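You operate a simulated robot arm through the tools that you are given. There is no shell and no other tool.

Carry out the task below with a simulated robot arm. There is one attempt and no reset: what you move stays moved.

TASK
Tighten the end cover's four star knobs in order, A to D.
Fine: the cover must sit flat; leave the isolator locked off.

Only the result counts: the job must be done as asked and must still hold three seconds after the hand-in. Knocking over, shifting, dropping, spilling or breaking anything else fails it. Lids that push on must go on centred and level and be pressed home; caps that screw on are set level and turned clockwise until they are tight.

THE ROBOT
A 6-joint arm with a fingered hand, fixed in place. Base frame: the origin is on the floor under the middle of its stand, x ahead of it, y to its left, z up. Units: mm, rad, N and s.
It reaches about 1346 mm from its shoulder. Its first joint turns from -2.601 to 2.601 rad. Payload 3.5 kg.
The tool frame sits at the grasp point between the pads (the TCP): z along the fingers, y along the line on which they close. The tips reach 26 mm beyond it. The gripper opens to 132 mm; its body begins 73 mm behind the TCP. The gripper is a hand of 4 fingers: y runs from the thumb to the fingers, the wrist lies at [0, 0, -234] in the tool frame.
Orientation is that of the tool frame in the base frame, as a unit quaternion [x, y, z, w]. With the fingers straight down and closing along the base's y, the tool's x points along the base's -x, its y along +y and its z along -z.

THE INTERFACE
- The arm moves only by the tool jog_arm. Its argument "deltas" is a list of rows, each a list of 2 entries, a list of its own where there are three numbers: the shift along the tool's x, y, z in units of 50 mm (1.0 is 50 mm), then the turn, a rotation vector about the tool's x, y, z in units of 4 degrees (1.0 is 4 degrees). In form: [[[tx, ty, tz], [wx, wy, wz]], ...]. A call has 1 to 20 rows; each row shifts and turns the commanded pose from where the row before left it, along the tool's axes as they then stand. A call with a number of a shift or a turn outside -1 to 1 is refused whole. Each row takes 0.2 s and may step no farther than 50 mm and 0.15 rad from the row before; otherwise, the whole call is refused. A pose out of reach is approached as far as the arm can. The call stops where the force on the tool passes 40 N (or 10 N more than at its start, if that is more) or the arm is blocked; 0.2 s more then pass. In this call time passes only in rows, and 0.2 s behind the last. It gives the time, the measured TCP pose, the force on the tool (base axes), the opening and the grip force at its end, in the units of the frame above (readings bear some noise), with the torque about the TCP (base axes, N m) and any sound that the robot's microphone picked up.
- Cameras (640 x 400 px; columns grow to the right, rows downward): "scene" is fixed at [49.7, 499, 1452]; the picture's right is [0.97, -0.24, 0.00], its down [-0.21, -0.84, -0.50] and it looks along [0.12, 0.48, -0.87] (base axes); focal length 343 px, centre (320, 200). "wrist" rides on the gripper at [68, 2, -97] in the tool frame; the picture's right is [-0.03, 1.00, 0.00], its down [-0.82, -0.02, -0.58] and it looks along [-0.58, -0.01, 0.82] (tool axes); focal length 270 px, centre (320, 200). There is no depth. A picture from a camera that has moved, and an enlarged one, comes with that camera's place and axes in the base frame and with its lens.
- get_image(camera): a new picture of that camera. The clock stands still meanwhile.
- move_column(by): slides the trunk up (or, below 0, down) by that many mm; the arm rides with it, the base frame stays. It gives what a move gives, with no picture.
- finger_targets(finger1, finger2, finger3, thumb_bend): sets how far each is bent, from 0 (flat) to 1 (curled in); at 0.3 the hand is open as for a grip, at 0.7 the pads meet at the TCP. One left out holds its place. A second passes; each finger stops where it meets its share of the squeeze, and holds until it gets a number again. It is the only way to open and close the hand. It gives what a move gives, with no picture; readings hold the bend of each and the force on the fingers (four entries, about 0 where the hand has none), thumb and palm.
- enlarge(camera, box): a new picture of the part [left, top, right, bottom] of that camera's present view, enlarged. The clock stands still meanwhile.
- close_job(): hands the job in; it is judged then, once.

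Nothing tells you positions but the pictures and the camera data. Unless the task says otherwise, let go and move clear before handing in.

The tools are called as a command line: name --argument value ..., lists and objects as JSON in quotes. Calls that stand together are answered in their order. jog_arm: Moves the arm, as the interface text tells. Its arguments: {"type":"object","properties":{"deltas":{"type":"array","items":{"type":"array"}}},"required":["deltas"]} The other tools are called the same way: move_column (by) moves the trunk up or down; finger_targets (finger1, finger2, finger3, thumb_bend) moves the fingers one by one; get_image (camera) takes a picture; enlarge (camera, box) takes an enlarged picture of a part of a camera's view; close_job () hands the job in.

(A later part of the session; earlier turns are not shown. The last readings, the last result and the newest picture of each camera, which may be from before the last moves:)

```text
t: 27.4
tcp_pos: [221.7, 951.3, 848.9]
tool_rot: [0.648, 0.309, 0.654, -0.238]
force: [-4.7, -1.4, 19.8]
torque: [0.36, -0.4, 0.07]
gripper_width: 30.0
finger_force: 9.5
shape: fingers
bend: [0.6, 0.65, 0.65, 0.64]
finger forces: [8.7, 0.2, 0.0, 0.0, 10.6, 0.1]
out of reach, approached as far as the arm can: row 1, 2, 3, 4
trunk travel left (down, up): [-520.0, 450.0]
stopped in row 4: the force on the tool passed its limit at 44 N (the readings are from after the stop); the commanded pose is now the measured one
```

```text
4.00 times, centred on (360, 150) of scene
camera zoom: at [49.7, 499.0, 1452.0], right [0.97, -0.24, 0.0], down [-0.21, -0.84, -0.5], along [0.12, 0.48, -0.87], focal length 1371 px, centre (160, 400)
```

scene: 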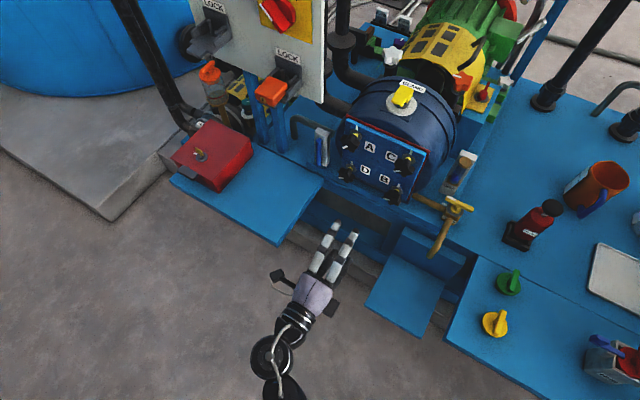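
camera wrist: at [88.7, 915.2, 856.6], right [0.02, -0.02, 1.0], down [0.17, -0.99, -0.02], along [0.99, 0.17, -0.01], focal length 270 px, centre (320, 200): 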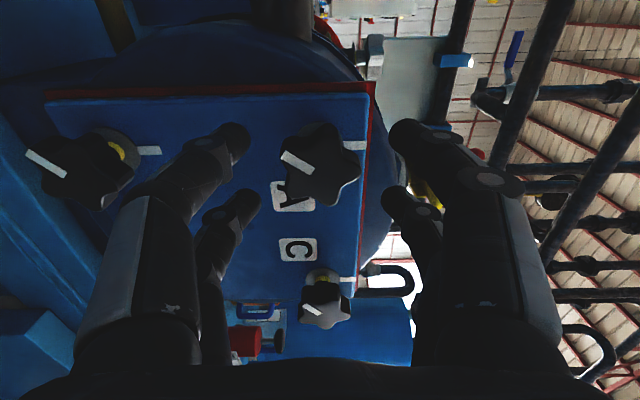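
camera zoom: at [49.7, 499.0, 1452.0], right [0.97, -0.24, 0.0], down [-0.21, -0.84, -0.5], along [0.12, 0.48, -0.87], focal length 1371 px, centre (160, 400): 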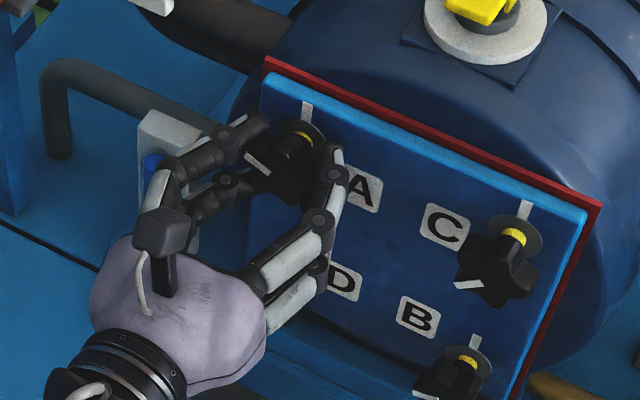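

The wrist joint has reached its limit at about +84°, so the last rows only pushed sideways. I'll release, straighten the hand and rotate back to regrip with more range.

finger_targets --finger1 0.48 --finger2 0.48 --finger3 0.48 --thumb_bend 0.48

jog_arm --deltas '[[[0, 0, 0], [-0.166, 0.436, -0.13]], [[0, 0, 0], [0, 0, -1]], [[0, 0, 0], [0, 0, -1]], [[0, 0, 0], [0, 0, -1]], [[0, 0, 0], [0, 0, -1]], [[0, 0, 0], [0, 0, -1]], [[0, 0, 0], [0, 0, -1]]]'

get_image --camera "wrist"

enlarge --camera "scene" --box '[300, 100, 420, 200]'

```text
t: 28.4
tcp_pos: [223.9, 951.9, 847.0]
tool_rot: [0.65, 0.308, 0.653, -0.236]
force: [0.1, 1.1, -0.4]
torque: [0.02, -0.04, 0.01]
gripper_width: 72.4
finger_force: 0.0
shape: fingers
bend: [0.48, 0.48, 0.48, 0.48]
finger forces: [0.0, 0.1, 0.0, 0.0, 0.0, 0.0]
trunk travel left (down, up): [-520.0, 450.0]
```

```text
t: 30.0
tcp_pos: [223.1, 952.5, 853.8]
tool_rot: [0.564, 0.43, 0.699, -0.091]
force: [0.1, -0.3, -0.7]
torque: [0.02, 0.03, 0.03]
gripper_width: 72.2
finger_force: 0.0
shape: fingers
bend: [0.48, 0.48, 0.48, 0.48]
finger forces: [0.0, 0.0, 0.1, 0.1, 0.0, 0.0]
out of reach, approached as far as the arm can: row 1
trunk travel left (down, up): [-520.0, 450.0]
```

```text
taken
camera wrist: at [132.8, 907.4, 913.9], right [0.62, -0.62, 0.48], down [-0.14, -0.69, -0.71], along [0.77, 0.38, -0.51], focal length 270 px, centre (320, 200)
```

wrist: 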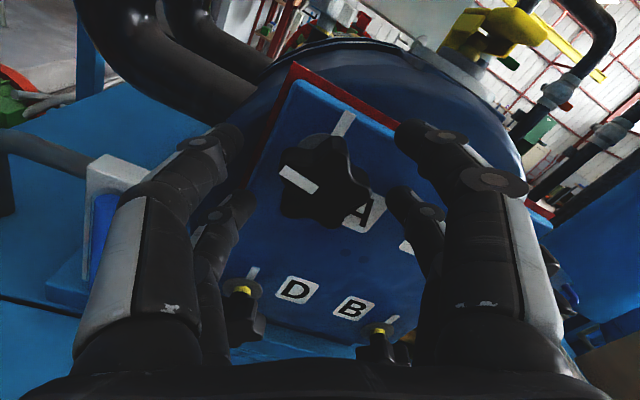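

```text
4.00 times, centred on (360, 150) of scene
camera zoom: at [49.7, 499.0, 1452.0], right [0.97, -0.24, 0.0], down [-0.21, -0.84, -0.5], along [0.12, 0.48, -0.87], focal length 1371 px, centre (160, 400)
```

zoom: 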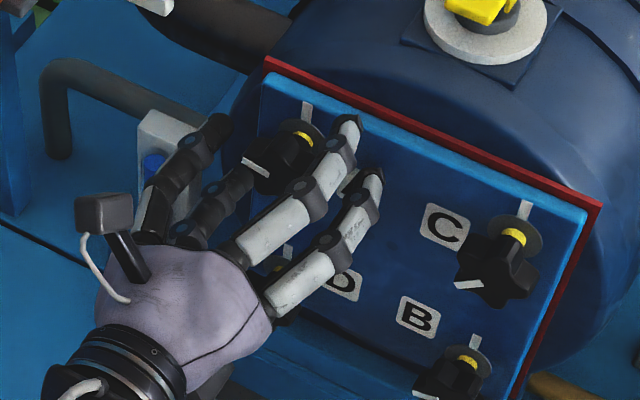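

The release was clean. Knob A's pointer is at about 10 o'clock and its stem still shows, so I'll rotate the open hand back in the negative direction to regain range.

jog_arm --deltas '[[[0, 0, 0], [0, 0, -1]], [[0, 0, 0], [0, 0, -1]], [[0, 0, 0], [0, 0, -1]], [[0, 0, 0], [0, 0, -1]], [[0, 0, 0], [0, 0, -1]], [[0, 0, 0], [0, 0, -1]], [[0, 0, 0], [0, 0, -1]], [[0, 0, 0], [0, 0, -1]], [[0, 0, 0], [0, 0, -1]], [[0, 0, 0], [0, 0, -1]], [[0, 0, 0], [0, 0, -1]], [[0, 0, 0], [0, 0, -1]], [[0, 0, 0], [0, 0, -1]], [[0, 0, 0], [0, 0, -1]], [[0, 0, 0], [0, 0, -1]], [[0, 0, 0], [0, 0, -1]], [[0, 0, 0], [0, 0, -1]], [[0, 0, 0], [0, 0, -1]], [[0, 0, 0], [0, 0, -1]], [[0, 0, 0], [0, 0, -1]]]'

get_image --camera "wrist"

enlarge --camera "scene" --box '[300, 100, 420, 200]'

```text
t: 34.2
tcp_pos: [223.8, 951.3, 852.6]
tool_rot: [0.155, 0.692, 0.594, 0.38]
force: [-0.1, 0.3, 0.2]
torque: [0.02, 0.0, 0.01]
gripper_width: 72.1
finger_force: 0.1
shape: fingers
bend: [0.48, 0.48, 0.48, 0.48]
finger forces: [0.0, 0.1, 0.0, 0.0, 0.0, 0.0]
trunk travel left (down, up): [-520.0, 450.0]
```

```text
taken
camera wrist: at [109.8, 929.9, 832.0], right [-0.22, 0.23, 0.95], down [0.14, -0.96, 0.26], along [0.97, 0.19, 0.18], focal length 270 px, centre (320, 200)
```

wrist: 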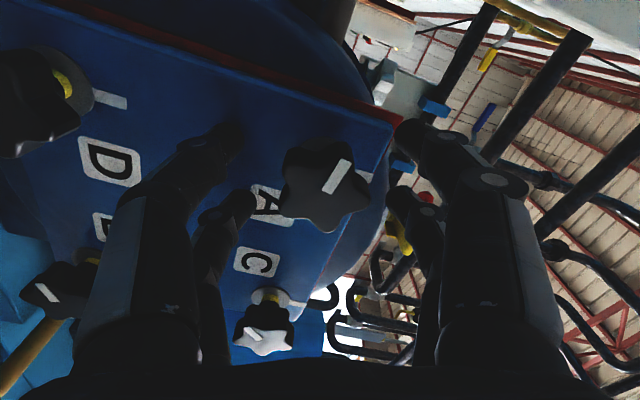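

```text
4.00 times, centred on (360, 150) of scene
camera zoom: at [49.7, 499.0, 1452.0], right [0.97, -0.24, 0.0], down [-0.21, -0.84, -0.5], along [0.12, 0.48, -0.87], focal length 1371 px, centre (160, 400)
```

zoom: 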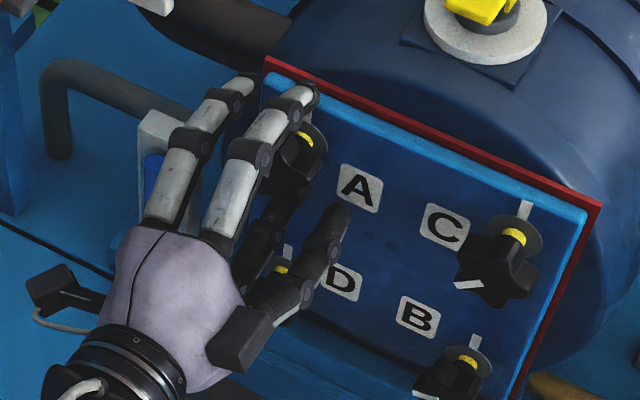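

The hand is at about −20° with no contact. I'll rotate further back to about −90°, so the next grip has the full range.

jog_arm --deltas '[[[0, 0, 0], [0, 0, -1]], [[0, 0, 0], [0, 0, -1]], [[0, 0, 0], [0, 0, -1]], [[0, 0, 0], [0, 0, -1]], [[0, 0, 0], [0, 0, -1]], [[0, 0, 0], [0, 0, -1]], [[0, 0, 0], [0, 0, -1]], [[0, 0, 0], [0, 0, -1]], [[0, 0, 0], [0, 0, -1]], [[0, 0, 0], [0, 0, -1]], [[0, 0, 0], [0, 0, -1]], [[0, 0, 0], [0, 0, -1]], [[0, 0, 0], [0, 0, -1]], [[0, 0, 0], [0, 0, -1]], [[0, 0, 0], [0, 0, -1]], [[0, 0, 0], [0, 0, -1]], [[0, 0, 0], [0, 0, -1]], [[0, 0, 0], [0, 0, -0.5]]]'

get_image --camera "wrist"

enlarge --camera "scene" --box '[300, 100, 420, 200]'

```text
t: 38.0
tcp_pos: [223.6, 951.6, 854.5]
tool_rot: [-0.269, 0.656, 0.268, 0.653]
force: [0.4, -0.1, 0.9]
torque: [-0.01, -0.02, -0.01]
gripper_width: 72.1
finger_force: 0.0
shape: fingers
bend: [0.48, 0.48, 0.48, 0.48]
finger forces: [0.1, 0.0, 0.1, 0.1, 0.0, 0.1]
trunk travel left (down, up): [-520.0, 450.0]
```

```text
taken
camera wrist: at [154.1, 885.0, 785.4], right [-0.7, 0.71, 0.02], down [-0.39, -0.42, 0.82], along [0.59, 0.57, 0.57], focal length 270 px, centre (320, 200)
```

wrist: 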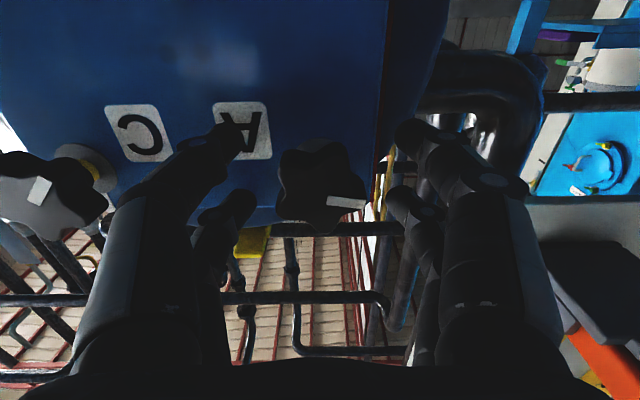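

```text
4.00 times, centred on (360, 150) of scene
camera zoom: at [49.7, 499.0, 1452.0], right [0.97, -0.24, 0.0], down [-0.21, -0.84, -0.5], along [0.12, 0.48, -0.87], focal length 1371 px, centre (160, 400)
```

zoom: 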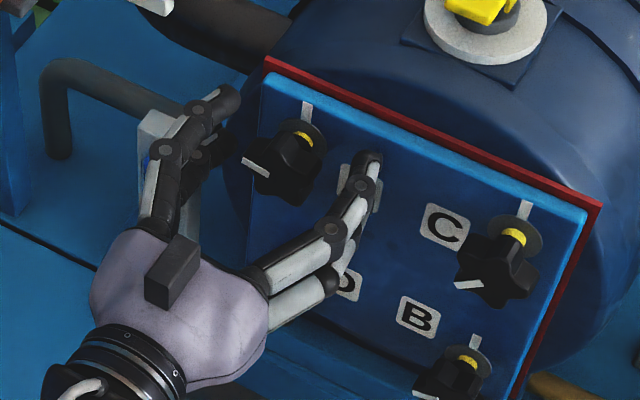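

The hand is at −90° with knob A centred, and the pointer is at about 10 o'clock. I'll regrip here.

finger_targets --finger1 0.66 --finger2 0.66 --finger3 0.66 --thumb_bend 0.66

jog_arm --deltas '[[[0, 0, 0], [0, 0, 1]], [[0, 0, 0], [0, 0, 1]], [[0, 0, 0], [0, 0, 1]], [[0, 0, 0], [0, 0, 1]], [[0, 0, 0], [0, 0, 1]], [[0, 0, 0], [0, 0, 1]]]'

get_image --camera "wrist"

enlarge --camera "scene" --box '[300, 100, 420, 200]'

```text
t: 39.0
tcp_pos: [223.5, 951.7, 852.3]
tool_rot: [-0.27, 0.656, 0.269, 0.652]
force: [2.2, -0.4, -0.2]
torque: [0.01, 0.01, 0.0]
gripper_width: 22.6
finger_force: 5.4
shape: fingers
bend: [0.63, 0.62, 0.62, 0.64]
finger forces: [1.7, 3.3, 2.7, 0.0, 3.6, 0.0]
trunk travel left (down, up): [-520.0, 450.0]
```

```text
t: 40.4
tcp_pos: [223.6, 952.2, 853.7]
tool_rot: [-0.128, 0.698, 0.399, 0.581]
force: [2.4, 3.0, 1.2]
torque: [0.02, -0.06, 0.0]
gripper_width: 22.4
finger_force: 5.3
shape: fingers
bend: [0.63, 0.62, 0.62, 0.64]
finger forces: [2.1, 4.0, 2.6, 0.0, 2.7, 0.0]
trunk travel left (down, up): [-520.0, 450.0]
```

```text
taken
camera wrist: at [134.4, 904.6, 792.0], right [-0.63, 0.64, 0.43], down [-0.16, -0.65, 0.74], along [0.76, 0.4, 0.52], focal length 270 px, centre (320, 200)
```

wrist: 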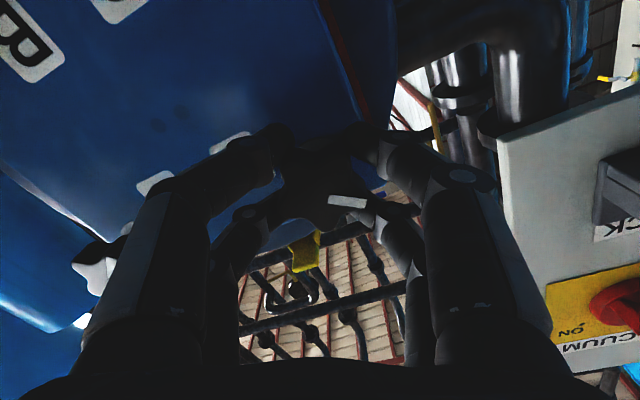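

```text
4.00 times, centred on (360, 150) of scene
camera zoom: at [49.7, 499.0, 1452.0], right [0.97, -0.24, 0.0], down [-0.21, -0.84, -0.5], along [0.12, 0.48, -0.87], focal length 1371 px, centre (160, 400)
```

zoom: 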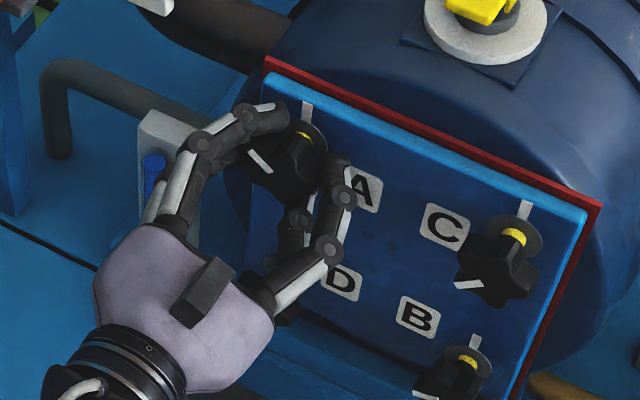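

The pointer is moving with the hand and is now near 11 o'clock. I'll continue in smaller increments, watching for resistance.

jog_arm --deltas '[[[0, 0, 0], [0, 0, 1]], [[0, 0, 0], [0, 0, 1]], [[0, 0, 0], [0, 0, 1]], [[0, 0, 0], [0, 0, 1]], [[0, 0, 0], [0, 0, 1]]]'

get_image --camera "wrist"

enlarge --camera "scene" --box '[300, 100, 420, 200]'

```text
t: 41.6
tcp_pos: [222.9, 951.8, 853.0]
tool_rot: [-0.005, 0.709, 0.494, 0.503]
force: [1.8, 2.6, 1.5]
torque: [0.02, -0.04, 0.02]
gripper_width: 22.4
finger_force: 5.3
shape: fingers
bend: [0.63, 0.61, 0.62, 0.64]
finger forces: [2.5, 3.9, 2.5, 0.0, 2.7, 0.0]
trunk travel left (down, up): [-520.0, 450.0]
```

```text
taken
camera wrist: at [120.7, 918.4, 805.8], right [-0.49, 0.5, 0.71], down [0.0, -0.82, 0.57], along [0.87, 0.28, 0.4], focal length 270 px, centre (320, 200)
```

wrist: 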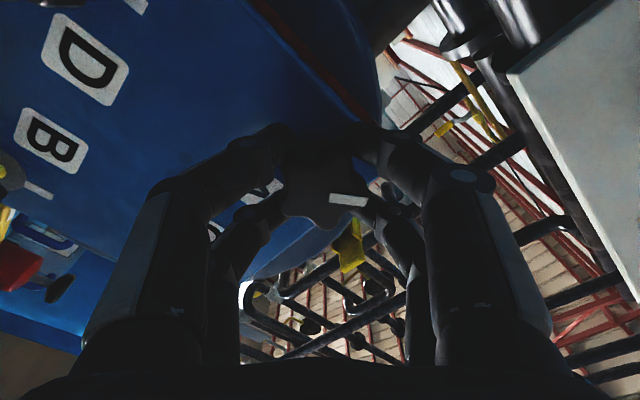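

```text
4.00 times, centred on (360, 150) of scene
camera zoom: at [49.7, 499.0, 1452.0], right [0.97, -0.24, 0.0], down [-0.21, -0.84, -0.5], along [0.12, 0.48, -0.87], focal length 1371 px, centre (160, 400)
```

zoom: 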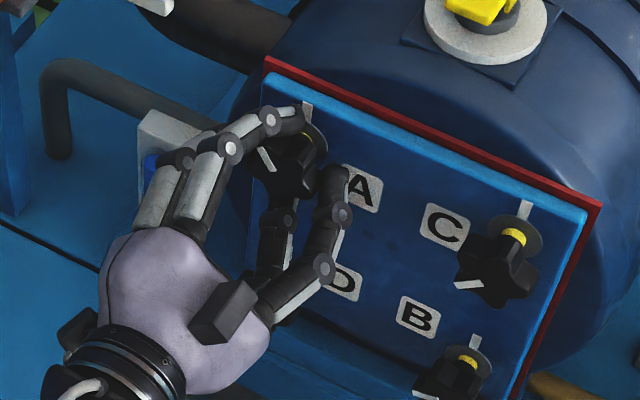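

The pointer is nearly at 12 o'clock and torque is still low, so I'll turn a bit more and check.

jog_arm --deltas '[[[0, 0, 0], [0, 0, 1]], [[0, 0, 0], [0, 0, 1]], [[0, 0, 0], [0, 0, 1]]]'

get_image --camera "wrist"

enlarge --camera "scene" --box '[330, 110, 390, 170]'

```text
t: 42.4
tcp_pos: [223.4, 952.0, 853.3]
tool_rot: [0.07, 0.705, 0.544, 0.449]
force: [0.1, 2.5, 2.2]
torque: [0.01, -0.06, 0.05]
gripper_width: 22.4
finger_force: 6.4
shape: fingers
bend: [0.63, 0.61, 0.62, 0.64]
finger forces: [2.9, 3.8, 2.5, 0.0, 2.9, 0.0]
trunk travel left (down, up): [-520.0, 450.0]
```

```text
taken
camera wrist: at [114.5, 925.0, 817.0], right [-0.37, 0.38, 0.84], down [0.08, -0.89, 0.44], along [0.92, 0.23, 0.3], focal length 270 px, centre (320, 200)
```

wrist: 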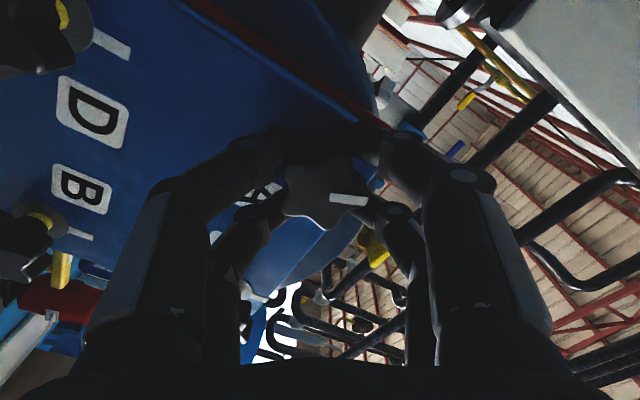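

```text
6.67 times, centred on (360, 140) of scene
camera zoom: at [49.7, 499.0, 1452.0], right [0.97, -0.24, 0.0], down [-0.21, -0.84, -0.5], along [0.12, 0.48, -0.87], focal length 2284 px, centre (53, 600)
```

zoom: 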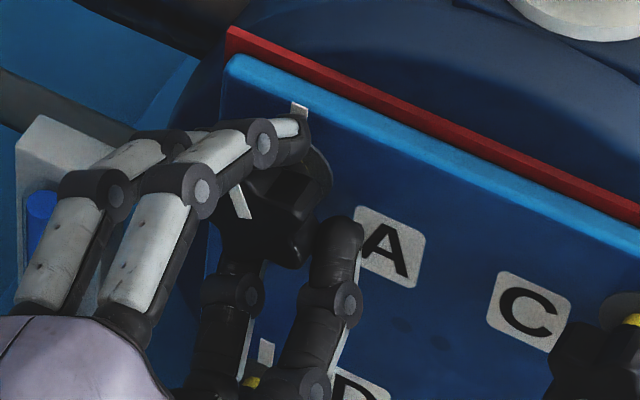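

The pointer is near vertical and there is still no resistance. I'll continue in small increments.

jog_arm --deltas '[[[0, 0, 0], [0, 0, 1]], [[0, 0, 0], [0, 0, 1]], [[0, 0, 0], [0, 0, 1]]]'

enlarge --camera "scene" --box '[330, 110, 390, 170]'

```text
t: 43.2
tcp_pos: [222.4, 952.8, 852.6]
tool_rot: [0.143, 0.695, 0.587, 0.39]
force: [-0.9, 4.3, 1.0]
torque: [0.02, -0.09, 0.05]
gripper_width: 22.6
finger_force: 6.4
shape: fingers
bend: [0.63, 0.61, 0.62, 0.64]
finger forces: [3.2, 3.7, 2.3, 0.1, 3.0, 0.0]
trunk travel left (down, up): [-520.0, 450.0]
```

```text
6.67 times, centred on (360, 140) of scene
camera zoom: at [49.7, 499.0, 1452.0], right [0.97, -0.24, 0.0], down [-0.21, -0.84, -0.5], along [0.12, 0.48, -0.87], focal length 2284 px, centre (53, 600)
```

zoom: 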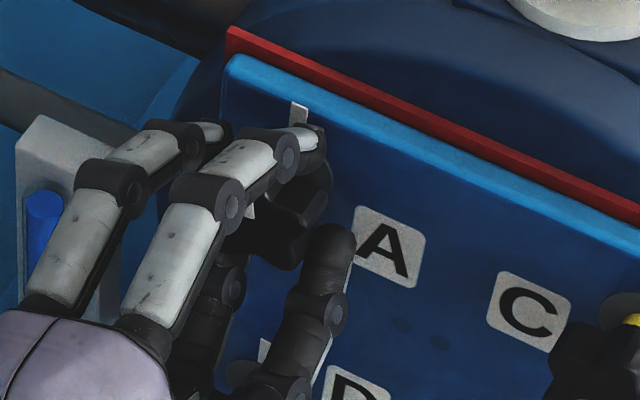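

I'll check the pointer against the tick from the wrist camera.

enlarge --camera "wrist" --box '[240, 100, 420, 240]'

```text
2.86 times, centred on (330, 170) of wrist
camera zoom: at [110.0, 929.6, 829.8], right [-0.24, 0.25, 0.94], down [0.13, -0.95, 0.29], along [0.96, 0.19, 0.2], focal length 772 px, centre (291, 286)
```

zoom: 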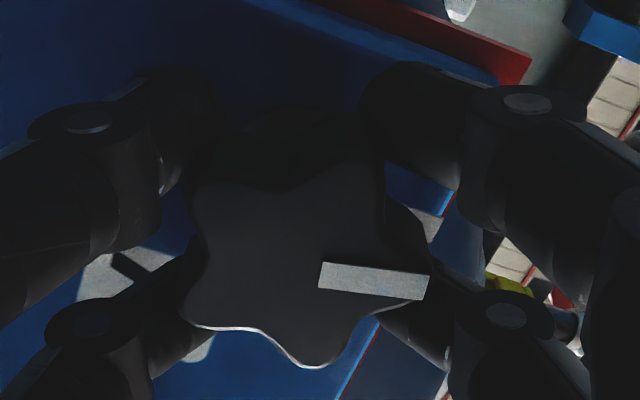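

The pointer reads about 350° on the clock face, roughly 10° short of the tick. I'll go on in single small steps.

jog_arm --deltas '[[[0, 0, 0], [0, 0, 1]], [[0, 0, 0], [0, 0, 1]]]'

jog_arm --deltas '[[[0, 0, 0], [0, 0, 1]], [[0, 0, 0], [0, 0, 1]]]'

get_image --camera "wrist"

enlarge --camera "wrist" --box '[240, 100, 420, 240]'

enlarge --camera "scene" --box '[330, 110, 390, 170]'

```text
t: 43.8
tcp_pos: [223.4, 952.3, 853.9]
tool_rot: [0.191, 0.682, 0.614, 0.348]
force: [-0.9, 4.1, 2.0]
torque: [0.04, -0.06, 0.06]
gripper_width: 22.6
finger_force: 6.2
shape: fingers
bend: [0.63, 0.61, 0.63, 0.64]
finger forces: [3.6, 3.5, 2.1, 0.0, 3.1, 0.0]
trunk travel left (down, up): [-520.0, 450.0]
```

```text
t: 44.4
tcp_pos: [223.1, 952.5, 851.9]
tool_rot: [0.239, 0.667, 0.636, 0.305]
force: [-2.6, 3.6, 1.0]
torque: [-0.07, -0.16, 0.13]
gripper_width: 22.4
finger_force: 7.7
shape: fingers
bend: [0.63, 0.61, 0.63, 0.64]
finger forces: [5.9, 3.8, 3.4, 0.0, 2.6, 0.0]
trunk travel left (down, up): [-520.0, 450.0]
```

```text
taken
camera wrist: at [107.3, 932.7, 848.4], right [-0.05, 0.06, 1.0], down [0.16, -0.98, 0.07], along [0.99, 0.17, 0.04], focal length 270 px, centre (320, 200)
```

wrist: 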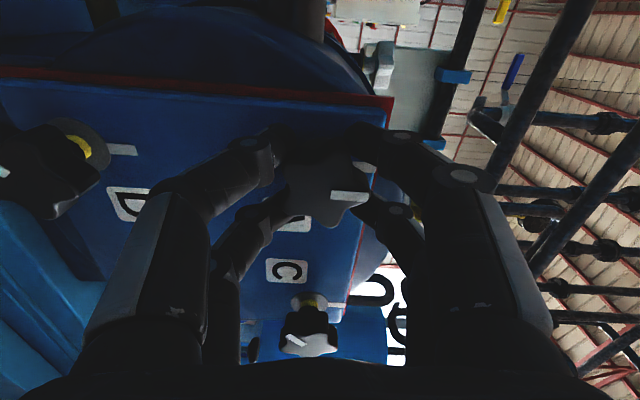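

```text
2.86 times, centred on (330, 170) of wrist
camera zoom: at [107.3, 932.7, 848.4], right [-0.05, 0.06, 1.0], down [0.16, -0.98, 0.07], along [0.99, 0.17, 0.04], focal length 772 px, centre (291, 286)
```

zoom: 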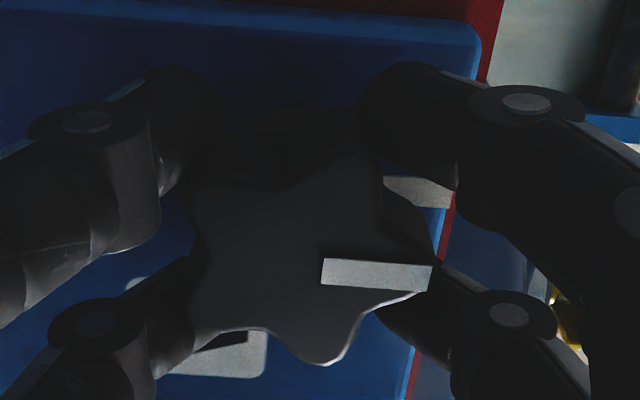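

```text
6.67 times, centred on (360, 140) of scene
camera zoom: at [49.7, 499.0, 1452.0], right [0.97, -0.24, 0.0], down [-0.21, -0.84, -0.5], along [0.12, 0.48, -0.87], focal length 2284 px, centre (53, 600)
```

zoom: 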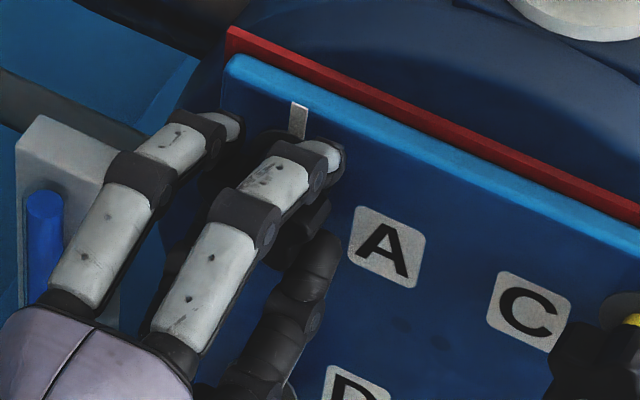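

The pointer is now parallel to the tick and the torque has begun to rise, to about 0.16 N·m. I'll nudge further one step at a time to confirm it is tight.

jog_arm --deltas '[[[0, 0, 0], [0, 0, 1]]]'

enlarge --camera "wrist" --box '[240, 100, 420, 240]'

```text
t: 44.8
tcp_pos: [223.6, 952.0, 853.8]
tool_rot: [0.261, 0.659, 0.646, 0.282]
force: [-3.1, 4.6, 3.1]
torque: [-0.19, -0.28, 0.16]
gripper_width: 21.9
finger_force: 11.3
shape: fingers
bend: [0.63, 0.61, 0.63, 0.65]
finger forces: [10.4, 3.5, 6.1, 0.0, 2.2, 0.1]
trunk travel left (down, up): [-520.0, 450.0]
```

```text
2.86 times, centred on (330, 170) of wrist
camera zoom: at [107.2, 932.8, 853.2], right [0.0, 0.01, 1.0], down [0.17, -0.99, 0.01], along [0.99, 0.17, 0.0], focal length 772 px, centre (291, 286)
```

zoom: 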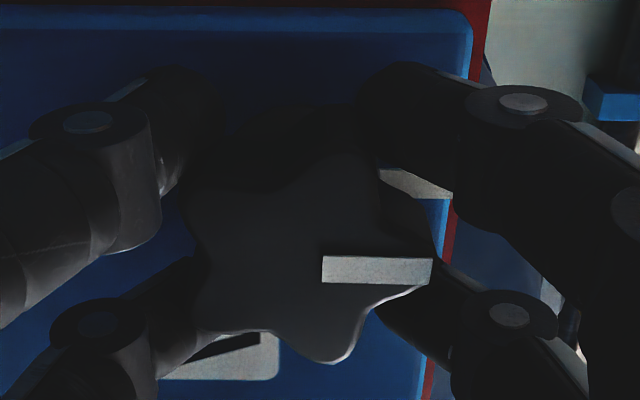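

Torque jumped to about 0.33 N·m and the knob is barely moving against the hand, with the pointer on the tick. I'll give it one more nudge to seat it firmly.

jog_arm --deltas '[[[0, 0, 0], [0, 0, 1]]]'

enlarge --camera "wrist" --box '[240, 100, 420, 240]'

```text
t: 45.2
tcp_pos: [223.4, 952.2, 853.8]
tool_rot: [0.284, 0.65, 0.656, 0.259]
force: [-3.2, 6.4, 2.0]
torque: [-0.32, -0.41, 0.17]
gripper_width: 21.4
finger_force: 17.0
shape: fingers
bend: [0.63, 0.61, 0.63, 0.65]
finger forces: [17.4, 3.3, 10.8, 0.0, 1.9, 0.1]
trunk travel left (down, up): [-520.0, 450.0]
```

```text
2.86 times, centred on (330, 170) of wrist
camera zoom: at [107.2, 932.8, 857.8], right [0.05, -0.04, 1.0], down [0.16, -0.99, -0.05], along [0.99, 0.17, -0.04], focal length 772 px, centre (291, 286)
```

zoom: 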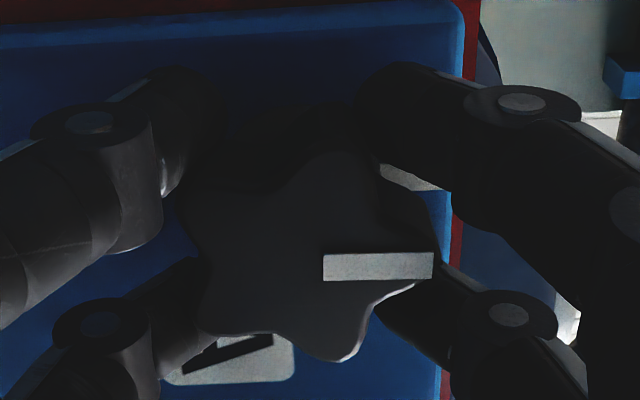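

Torque is now about 0.52 N·m and the pointer stays put on the tick, so the knob is against its stop. I'll make one last small push, then release and inspect.

jog_arm --deltas '[[[0, 0, 0], [0, 0, 0.8]]]'

finger_targets --finger1 0.48 --finger2 0.48 --finger3 0.48 --thumb_bend 0.48

enlarge --camera "wrist" --box '[240, 80, 440, 240]'

enlarge --camera "scene" --box '[330, 110, 390, 170]'

```text
t: 45.6
tcp_pos: [223.6, 952.2, 852.8]
tool_rot: [0.303, 0.641, 0.662, 0.242]
force: [-2.7, 8.5, 3.1]
torque: [-0.51, -0.56, 0.18]
gripper_width: 20.8
finger_force: 22.5
shape: fingers
bend: [0.64, 0.61, 0.64, 0.65]
finger forces: [24.2, 3.1, 16.6, 0.1, 1.7, 0.1]
trunk travel left (down, up): [-520.0, 450.0]
```

```text
t: 46.6
tcp_pos: [223.3, 952.3, 853.6]
tool_rot: [0.303, 0.641, 0.663, 0.241]
force: [0.1, 0.7, -0.4]
torque: [-0.02, 0.03, 0.03]
gripper_width: 72.4
finger_force: 0.1
shape: fingers
bend: [0.48, 0.48, 0.48, 0.48]
finger forces: [0.0, 0.0, 0.1, 0.1, 0.1, 0.0]
trunk travel left (down, up): [-520.0, 450.0]
```

```text
2.50 times, centred on (340, 160) of wrist
camera zoom: at [107.8, 932.1, 861.8], right [0.09, -0.08, 0.99], down [0.16, -0.98, -0.09], along [0.98, 0.17, -0.07], focal length 676 px, centre (270, 300)
```

zoom: 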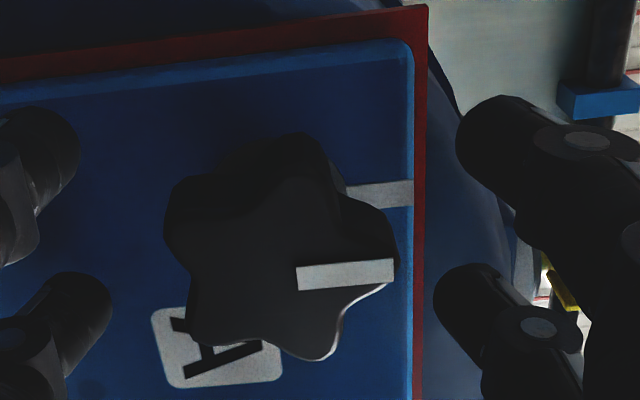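

```text
6.67 times, centred on (360, 140) of scene
camera zoom: at [49.7, 499.0, 1452.0], right [0.97, -0.24, 0.0], down [-0.21, -0.84, -0.5], along [0.12, 0.48, -0.87], focal length 2284 px, centre (53, 600)
```

zoom: 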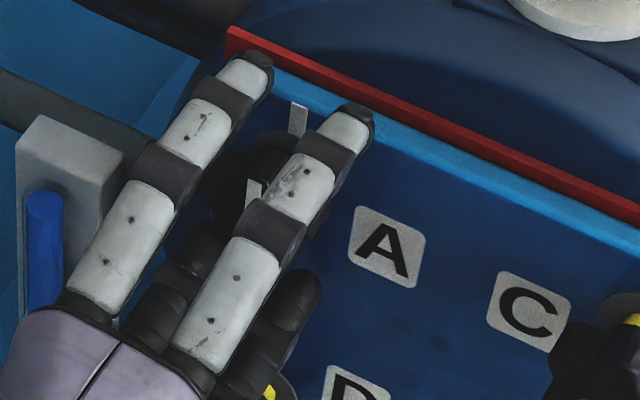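

Knob A is tight: the pointer sits on the tick and it took about 0.76 N·m. I'll retreat, move 130 mm right and 130 mm down in front of knob B, and pre-rotate the hand to about −56°.

jog_arm --deltas '[[[0, 0, -0.7], [0, 0, -0.7]], [[0, 0, -0.7], [0, 0, -0.7]], [[-0.65, 0, 0], [0, 0, 0]], [[-0.65, 0, 0], [0, 0, 0]], [[-0.65, 0, 0], [0, 0, 0]], [[-0.65, 0, 0], [0, 0, 0]]]'

move_column --by -130

get_image --camera "wrist"

get_image --camera "scene"

enlarge --camera "scene" --box '[330, 110, 430, 210]'

```text
t: 48.0
tcp_pos: [266.2, 811.2, 852.9]
tool_rot: [0.27, 0.657, 0.649, 0.274]
force: [0.1, -0.1, 0.8]
torque: [0.0, -0.01, 0.01]
gripper_width: 71.9
finger_force: 0.1
shape: fingers
bend: [0.48, 0.48, 0.48, 0.48]
finger forces: [0.1, 0.0, 0.0, 0.0, 0.1, 0.1]
trunk travel left (down, up): [-520.0, 450.0]
```

```text
t: 49.6
tcp_pos: [266.3, 810.9, 723.4]
tool_rot: [0.271, 0.656, 0.649, 0.274]
force: [0.1, 0.3, 0.8]
torque: [-0.01, 0.0, 0.0]
gripper_width: 72.2
finger_force: 0.2
shape: fingers
bend: [0.48, 0.48, 0.48, 0.48]
finger forces: [0.1, 0.0, 0.0, 0.0, 0.0, 0.1]
trunk travel left (down, up): [-390.0, 580.0]
```

```text
taken
camera wrist: at [149.6, 791.6, 724.9], right [0.02, -0.01, 1.0], down [0.16, -0.99, -0.01], along [0.99, 0.16, -0.02], focal length 270 px, centre (320, 200)
```

wrist: 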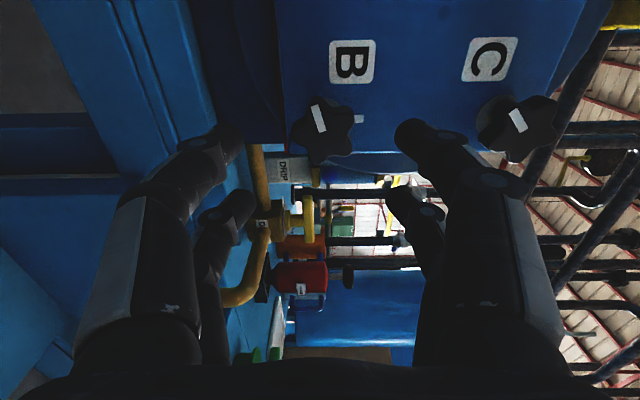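

```text
taken
```

scene: 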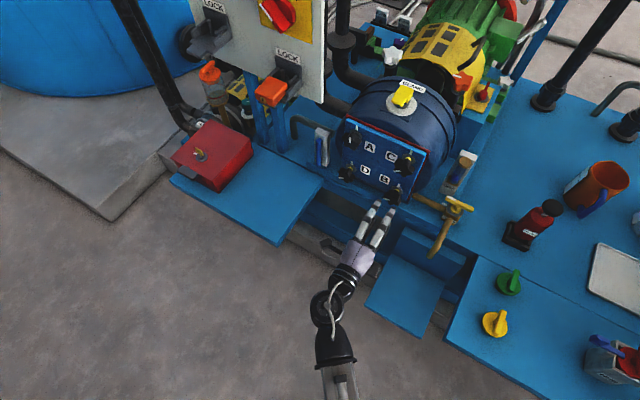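

```text
4.00 times, centred on (380, 160) of scene
camera zoom: at [49.7, 499.0, 1452.0], right [0.97, -0.24, 0.0], down [-0.21, -0.84, -0.5], along [0.12, 0.48, -0.87], focal length 1371 px, centre (80, 360)
```

zoom: 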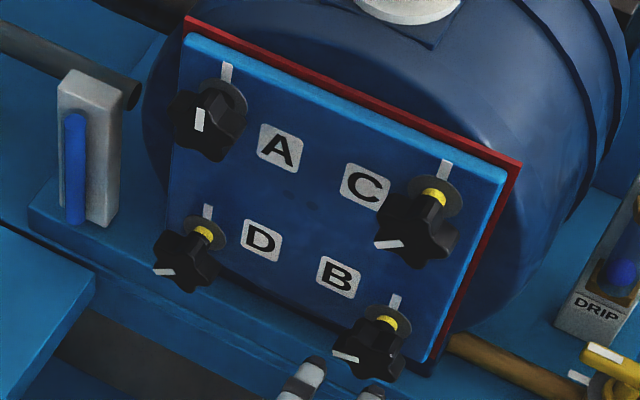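

Knob A's yellow band has disappeared under the head, so it is fully tight. Now I'm centred on knob B and will zoom in to refine the alignment.

enlarge --camera "wrist" --box '[270, 70, 380, 180]'

```text
3.64 times, centred on (325, 125) of wrist
camera zoom: at [149.6, 791.6, 724.9], right [0.02, -0.01, 1.0], down [0.16, -0.99, -0.01], along [0.99, 0.16, -0.02], focal length 983 px, centre (302, 473)
```

zoom: 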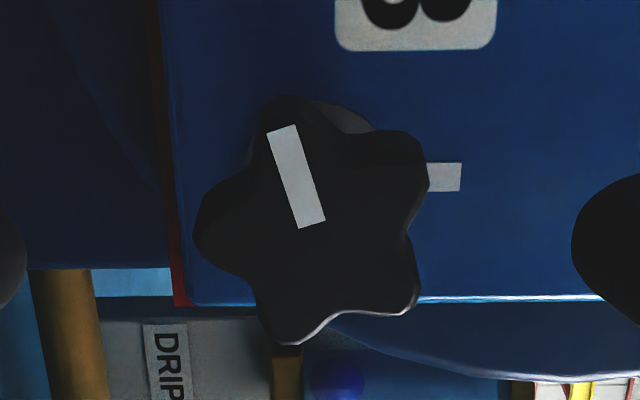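

B sits about 1.5 mm left of and 2.5 mm above the hand's axis, with its pointer at about 251°, so it needs roughly 109° clockwise. I'll correct that offset and pre-rotate to −73° at stand-off.

move_column --by 2.5

jog_arm --deltas '[[[0.03, 0, 0], [0, 0, 0]], [[0, 0, 0], [0, 0, -1]], [[0, 0, 0], [0, 0, -1]], [[0, 0, 0], [0, 0, -1]], [[0, 0, 0], [0, 0, -1]], [[0, 0, 0], [0, 0, -1]], [[0, 0, 0], [0, 0, -1]], [[0, 0, 0], [0, 0, -1]], [[0, 0, 0], [0, 0, -1]], [[0, 0, 0], [0, 0, -1]], [[0, 0, 0], [0, 0, -1]], [[0, 0, 0], [0, 0, -1]], [[0, 0, 0], [0, 0, -1]], [[0, 0, 0], [0, 0, -1]], [[0, 0, 0], [0, 0, -1]], [[0, 0, 0], [0, 0, -1]], [[0, 0, 0], [0, 0, -1]], [[0, 0, 0], [0, 0, -1]], [[0, 0, 0], [0, 0, -1]], [[0, 0, 0], [0, 0, -0.25]]]'

get_image --camera "wrist"

get_image --camera "scene"

```text
t: 50.1
tcp_pos: [266.5, 810.1, 725.4]
tool_rot: [0.271, 0.656, 0.649, 0.274]
force: [-0.3, -0.4, -0.6]
torque: [0.0, -0.03, 0.01]
gripper_width: 72.4
finger_force: 0.0
shape: fingers
bend: [0.48, 0.48, 0.48, 0.48]
finger forces: [0.0, 0.0, 0.0, 0.0, 0.1, 0.1]
trunk travel left (down, up): [-392.0, 578.0]
```

```text
t: 54.3
tcp_pos: [264.6, 812.4, 726.2]
tool_rot: [-0.173, 0.688, 0.36, 0.605]
force: [-0.1, -0.8, 0.2]
torque: [-0.02, -0.02, 0.01]
gripper_width: 72.1
finger_force: 0.0
shape: fingers
bend: [0.48, 0.48, 0.48, 0.48]
finger forces: [0.0, 0.1, 0.1, 0.0, 0.0, 0.0]
trunk travel left (down, up): [-392.0, 578.0]
```

```text
taken
camera wrist: at [181.5, 758.7, 661.0], right [-0.67, 0.68, 0.31], down [-0.23, -0.58, 0.78], along [0.71, 0.45, 0.54], focal length 270 px, centre (320, 200)
```

wrist: 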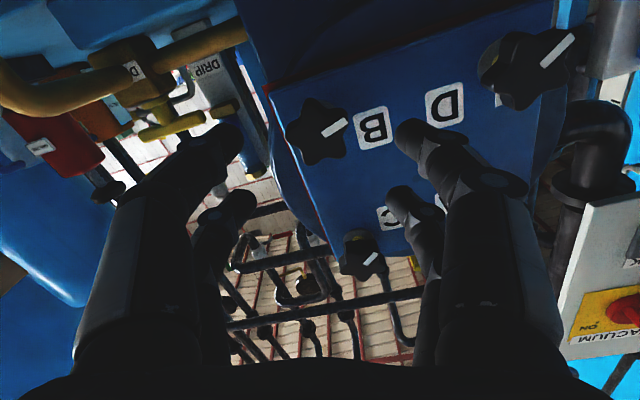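

```text
taken
```

scene: 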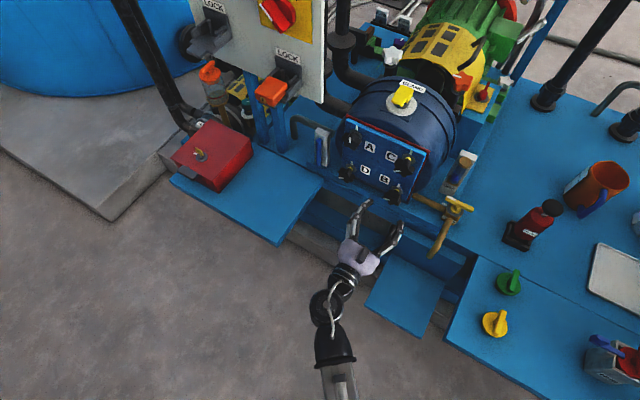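

B is centred in view at the pre-rotated angle. I'll advance 44 mm and check clearances.

jog_arm --deltas '[[[0, 0, 0.44], [0, 0, 0]], [[0, 0, 0.44], [0, 0, 0]]]'

get_image --camera "wrist"

enlarge --camera "wrist" --box '[240, 90, 420, 240]'

enlarge --camera "scene" --box '[330, 110, 450, 230]'

```text
t: 54.9
tcp_pos: [298.1, 843.1, 724.8]
tool_rot: [-0.172, 0.689, 0.359, 0.606]
force: [-0.1, -0.6, 0.1]
torque: [-0.05, -0.01, 0.02]
gripper_width: 72.0
finger_force: 0.0
shape: fingers
bend: [0.48, 0.48, 0.48, 0.48]
finger forces: [0.0, 0.1, 0.0, 0.0, 0.0, 0.1]
trunk travel left (down, up): [-392.0, 578.0]
```

```text
taken
camera wrist: at [213.1, 789.8, 661.0], right [-0.67, 0.68, 0.31], down [-0.23, -0.58, 0.78], along [0.71, 0.45, 0.54], focal length 270 px, centre (320, 200)
```

wrist: 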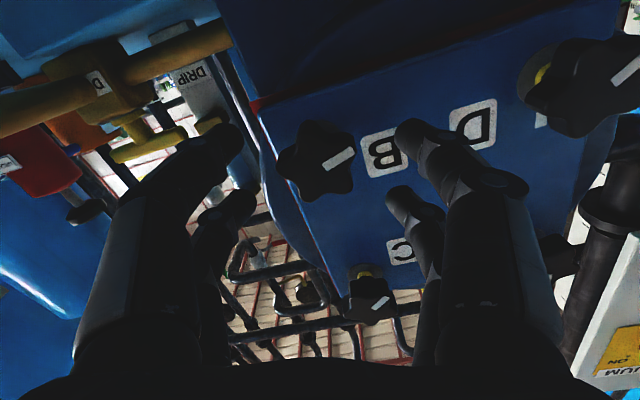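

```text
2.67 times, centred on (330, 165) of wrist
camera zoom: at [213.1, 789.8, 661.0], right [-0.67, 0.68, 0.31], down [-0.23, -0.58, 0.78], along [0.71, 0.45, 0.54], focal length 721 px, centre (293, 293)
```

zoom: 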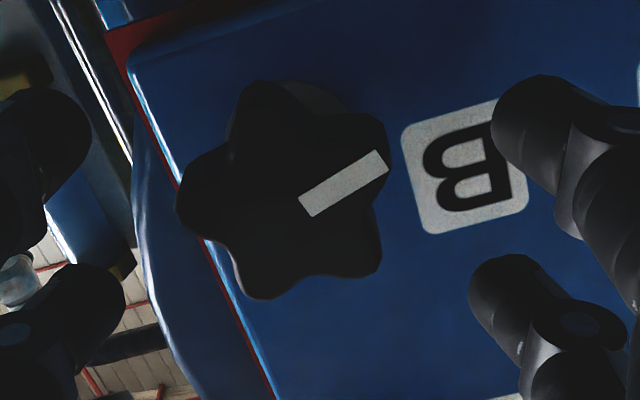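

```text
3.33 times, centred on (390, 170) of scene
camera zoom: at [49.7, 499.0, 1452.0], right [0.97, -0.24, 0.0], down [-0.21, -0.84, -0.5], along [0.12, 0.48, -0.87], focal length 1142 px, centre (87, 300)
```

zoom: 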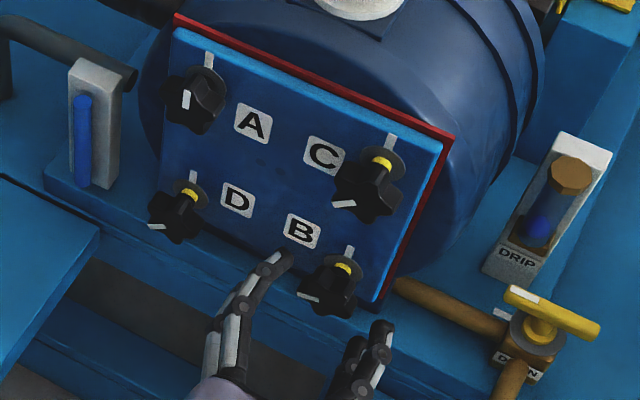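

B is centred perfectly. I'll advance the last 23 mm and grip.

jog_arm --deltas '[[[0, 0, 0.23], [0, 0, 0]], [[0, 0, 0.23], [0, 0, 0]]]'

finger_targets --finger1 0.66 --finger2 0.66 --finger3 0.66 --thumb_bend 0.66

enlarge --camera "wrist" --box '[220, 90, 420, 260]'

enlarge --camera "scene" --box '[330, 110, 450, 230]'

```text
t: 55.5
tcp_pos: [313.8, 859.3, 724.8]
tool_rot: [-0.172, 0.689, 0.36, 0.605]
force: [-0.1, 0.4, -0.7]
torque: [-0.01, 0.02, 0.02]
gripper_width: 72.3
finger_force: 0.1
shape: fingers
bend: [0.48, 0.48, 0.48, 0.48]
finger forces: [0.0, 0.0, 0.0, 0.0, 0.0, 0.0]
trunk travel left (down, up): [-392.0, 578.0]
```

```text
t: 56.5
tcp_pos: [311.6, 861.0, 724.3]
tool_rot: [-0.172, 0.689, 0.359, 0.605]
force: [3.6, -0.1, 0.5]
torque: [0.02, 0.02, -0.02]
gripper_width: 23.6
finger_force: 5.7
shape: fingers
bend: [0.63, 0.62, 0.62, 0.64]
finger forces: [1.8, 2.9, 2.8, 0.1, 3.2, 0.1]
trunk travel left (down, up): [-392.0, 578.0]
```

```text
2.35 times, centred on (320, 175) of wrist
camera zoom: at [229.6, 806.0, 660.8], right [-0.67, 0.68, 0.31], down [-0.23, -0.58, 0.78], along [0.71, 0.45, 0.54], focal length 636 px, centre (320, 259)
```

zoom: 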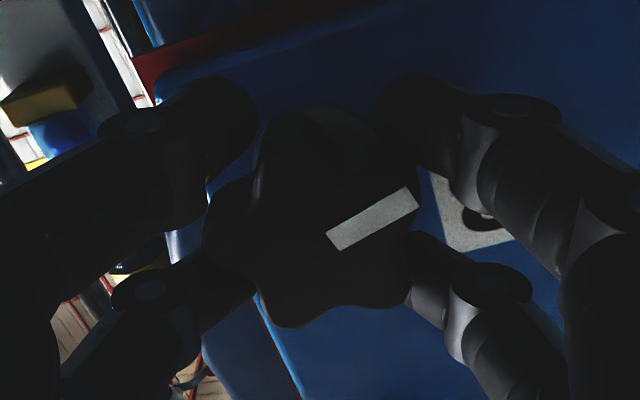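

```text
3.33 times, centred on (390, 170) of scene
camera zoom: at [49.7, 499.0, 1452.0], right [0.97, -0.24, 0.0], down [-0.21, -0.84, -0.5], along [0.12, 0.48, -0.87], focal length 1142 px, centre (87, 300)
```

zoom: 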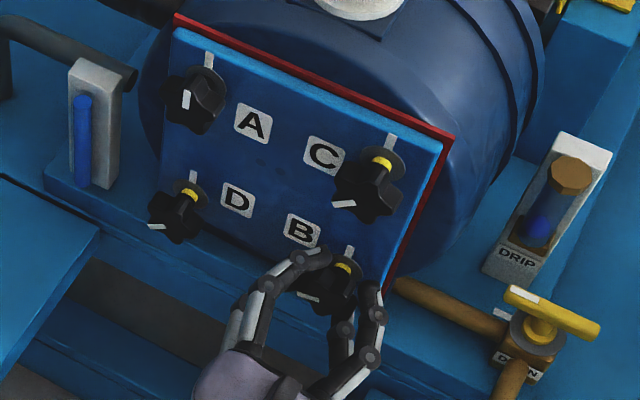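

The grip on B is good. I'll turn it 48° clockwise and check.

jog_arm --deltas '[[[0, 0, 0], [0, 0, 1]], [[0, 0, 0], [0, 0, 1]], [[0, 0, 0], [0, 0, 1]], [[0, 0, 0], [0, 0, 1]], [[0, 0, 0], [0, 0, 1]], [[0, 0, 0], [0, 0, 1]], [[0, 0, 0], [0, 0, 1]], [[0, 0, 0], [0, 0, 1]], [[0, 0, 0], [0, 0, 1]], [[0, 0, 0], [0, 0, 1]], [[0, 0, 0], [0, 0, 1]], [[0, 0, 0], [0, 0, 1]]]'

enlarge --camera "wrist" --box '[220, 90, 420, 260]'

enlarge --camera "scene" --box '[330, 110, 450, 230]'

```text
t: 59.1
tcp_pos: [312.4, 859.0, 725.1]
tool_rot: [0.123, 0.7, 0.574, 0.407]
force: [5.3, 1.1, 1.0]
torque: [0.03, -0.05, -0.03]
gripper_width: 22.6
finger_force: 6.6
shape: fingers
bend: [0.63, 0.62, 0.62, 0.64]
finger forces: [1.8, 4.7, 4.0, 0.0, 2.6, 0.1]
trunk travel left (down, up): [-392.0, 578.0]
```

```text
2.35 times, centred on (320, 175) of wrist
camera zoom: at [200.3, 835.5, 698.3], right [-0.28, 0.29, 0.91], down [0.12, -0.93, 0.33], along [0.95, 0.2, 0.23], focal length 636 px, centre (320, 259)
```

zoom: 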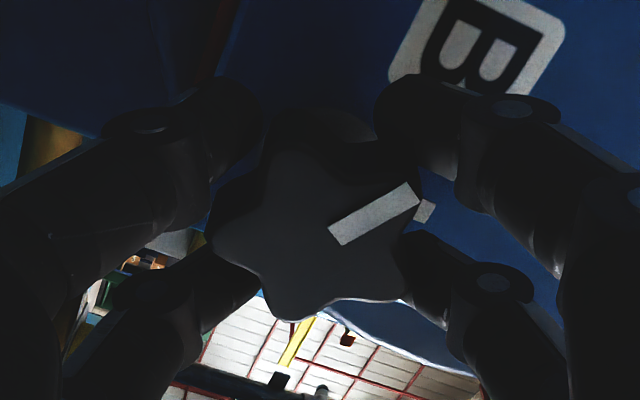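

```text
3.33 times, centred on (390, 170) of scene
camera zoom: at [49.7, 499.0, 1452.0], right [0.97, -0.24, 0.0], down [-0.21, -0.84, -0.5], along [0.12, 0.48, -0.87], focal length 1142 px, centre (87, 300)
```

zoom: 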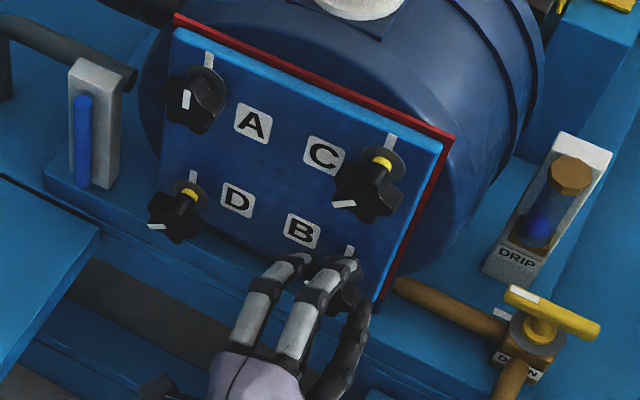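

The pointer is at about 298° with no slip, so about 62° remain. I'll turn 48° more.

jog_arm --deltas '[[[0, 0, 0], [0, 0, 1]], [[0, 0, 0], [0, 0, 1]], [[0, 0, 0], [0, 0, 1]], [[0, 0, 0], [0, 0, 1]], [[0, 0, 0], [0, 0, 1]], [[0, 0, 0], [0, 0, 1]], [[0, 0, 0], [0, 0, 1]], [[0, 0, 0], [0, 0, 1]], [[0, 0, 0], [0, 0, 1]], [[0, 0, 0], [0, 0, 1]], [[0, 0, 0], [0, 0, 1]], [[0, 0, 0], [0, 0, 1]]]'

enlarge --camera "wrist" --box '[220, 90, 420, 260]'

enlarge --camera "scene" --box '[330, 110, 450, 230]'

```text
t: 61.7
tcp_pos: [313.0, 860.4, 725.1]
tool_rot: [0.397, 0.588, 0.691, 0.138]
force: [4.2, 0.9, 1.4]
torque: [0.06, -0.04, -0.04]
gripper_width: 22.2
finger_force: 7.0
shape: fingers
bend: [0.63, 0.61, 0.62, 0.65]
finger forces: [3.0, 4.6, 3.6, 0.0, 2.7, 0.0]
trunk travel left (down, up): [-392.0, 578.0]
```

```text
2.35 times, centred on (320, 175) of wrist
camera zoom: at [200.7, 835.8, 754.1], right [0.29, -0.29, 0.91], down [0.11, -0.94, -0.33], along [0.95, 0.2, -0.24], focal length 636 px, centre (320, 259)
```

zoom: 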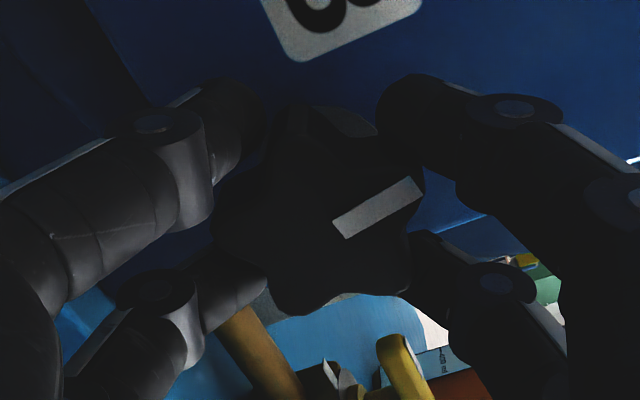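

```text
3.33 times, centred on (390, 170) of scene
camera zoom: at [49.7, 499.0, 1452.0], right [0.97, -0.24, 0.0], down [-0.21, -0.84, -0.5], along [0.12, 0.48, -0.87], focal length 1142 px, centre (87, 300)
```

zoom: 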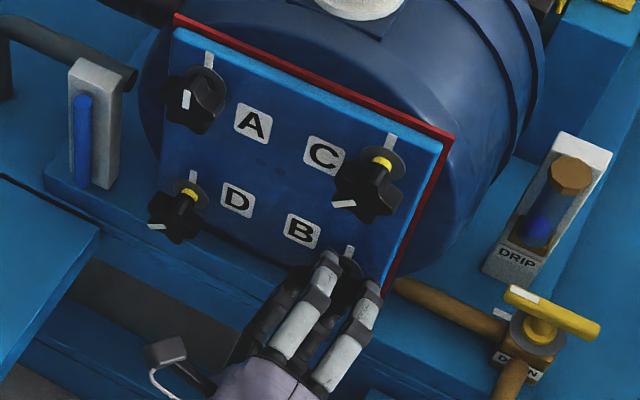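

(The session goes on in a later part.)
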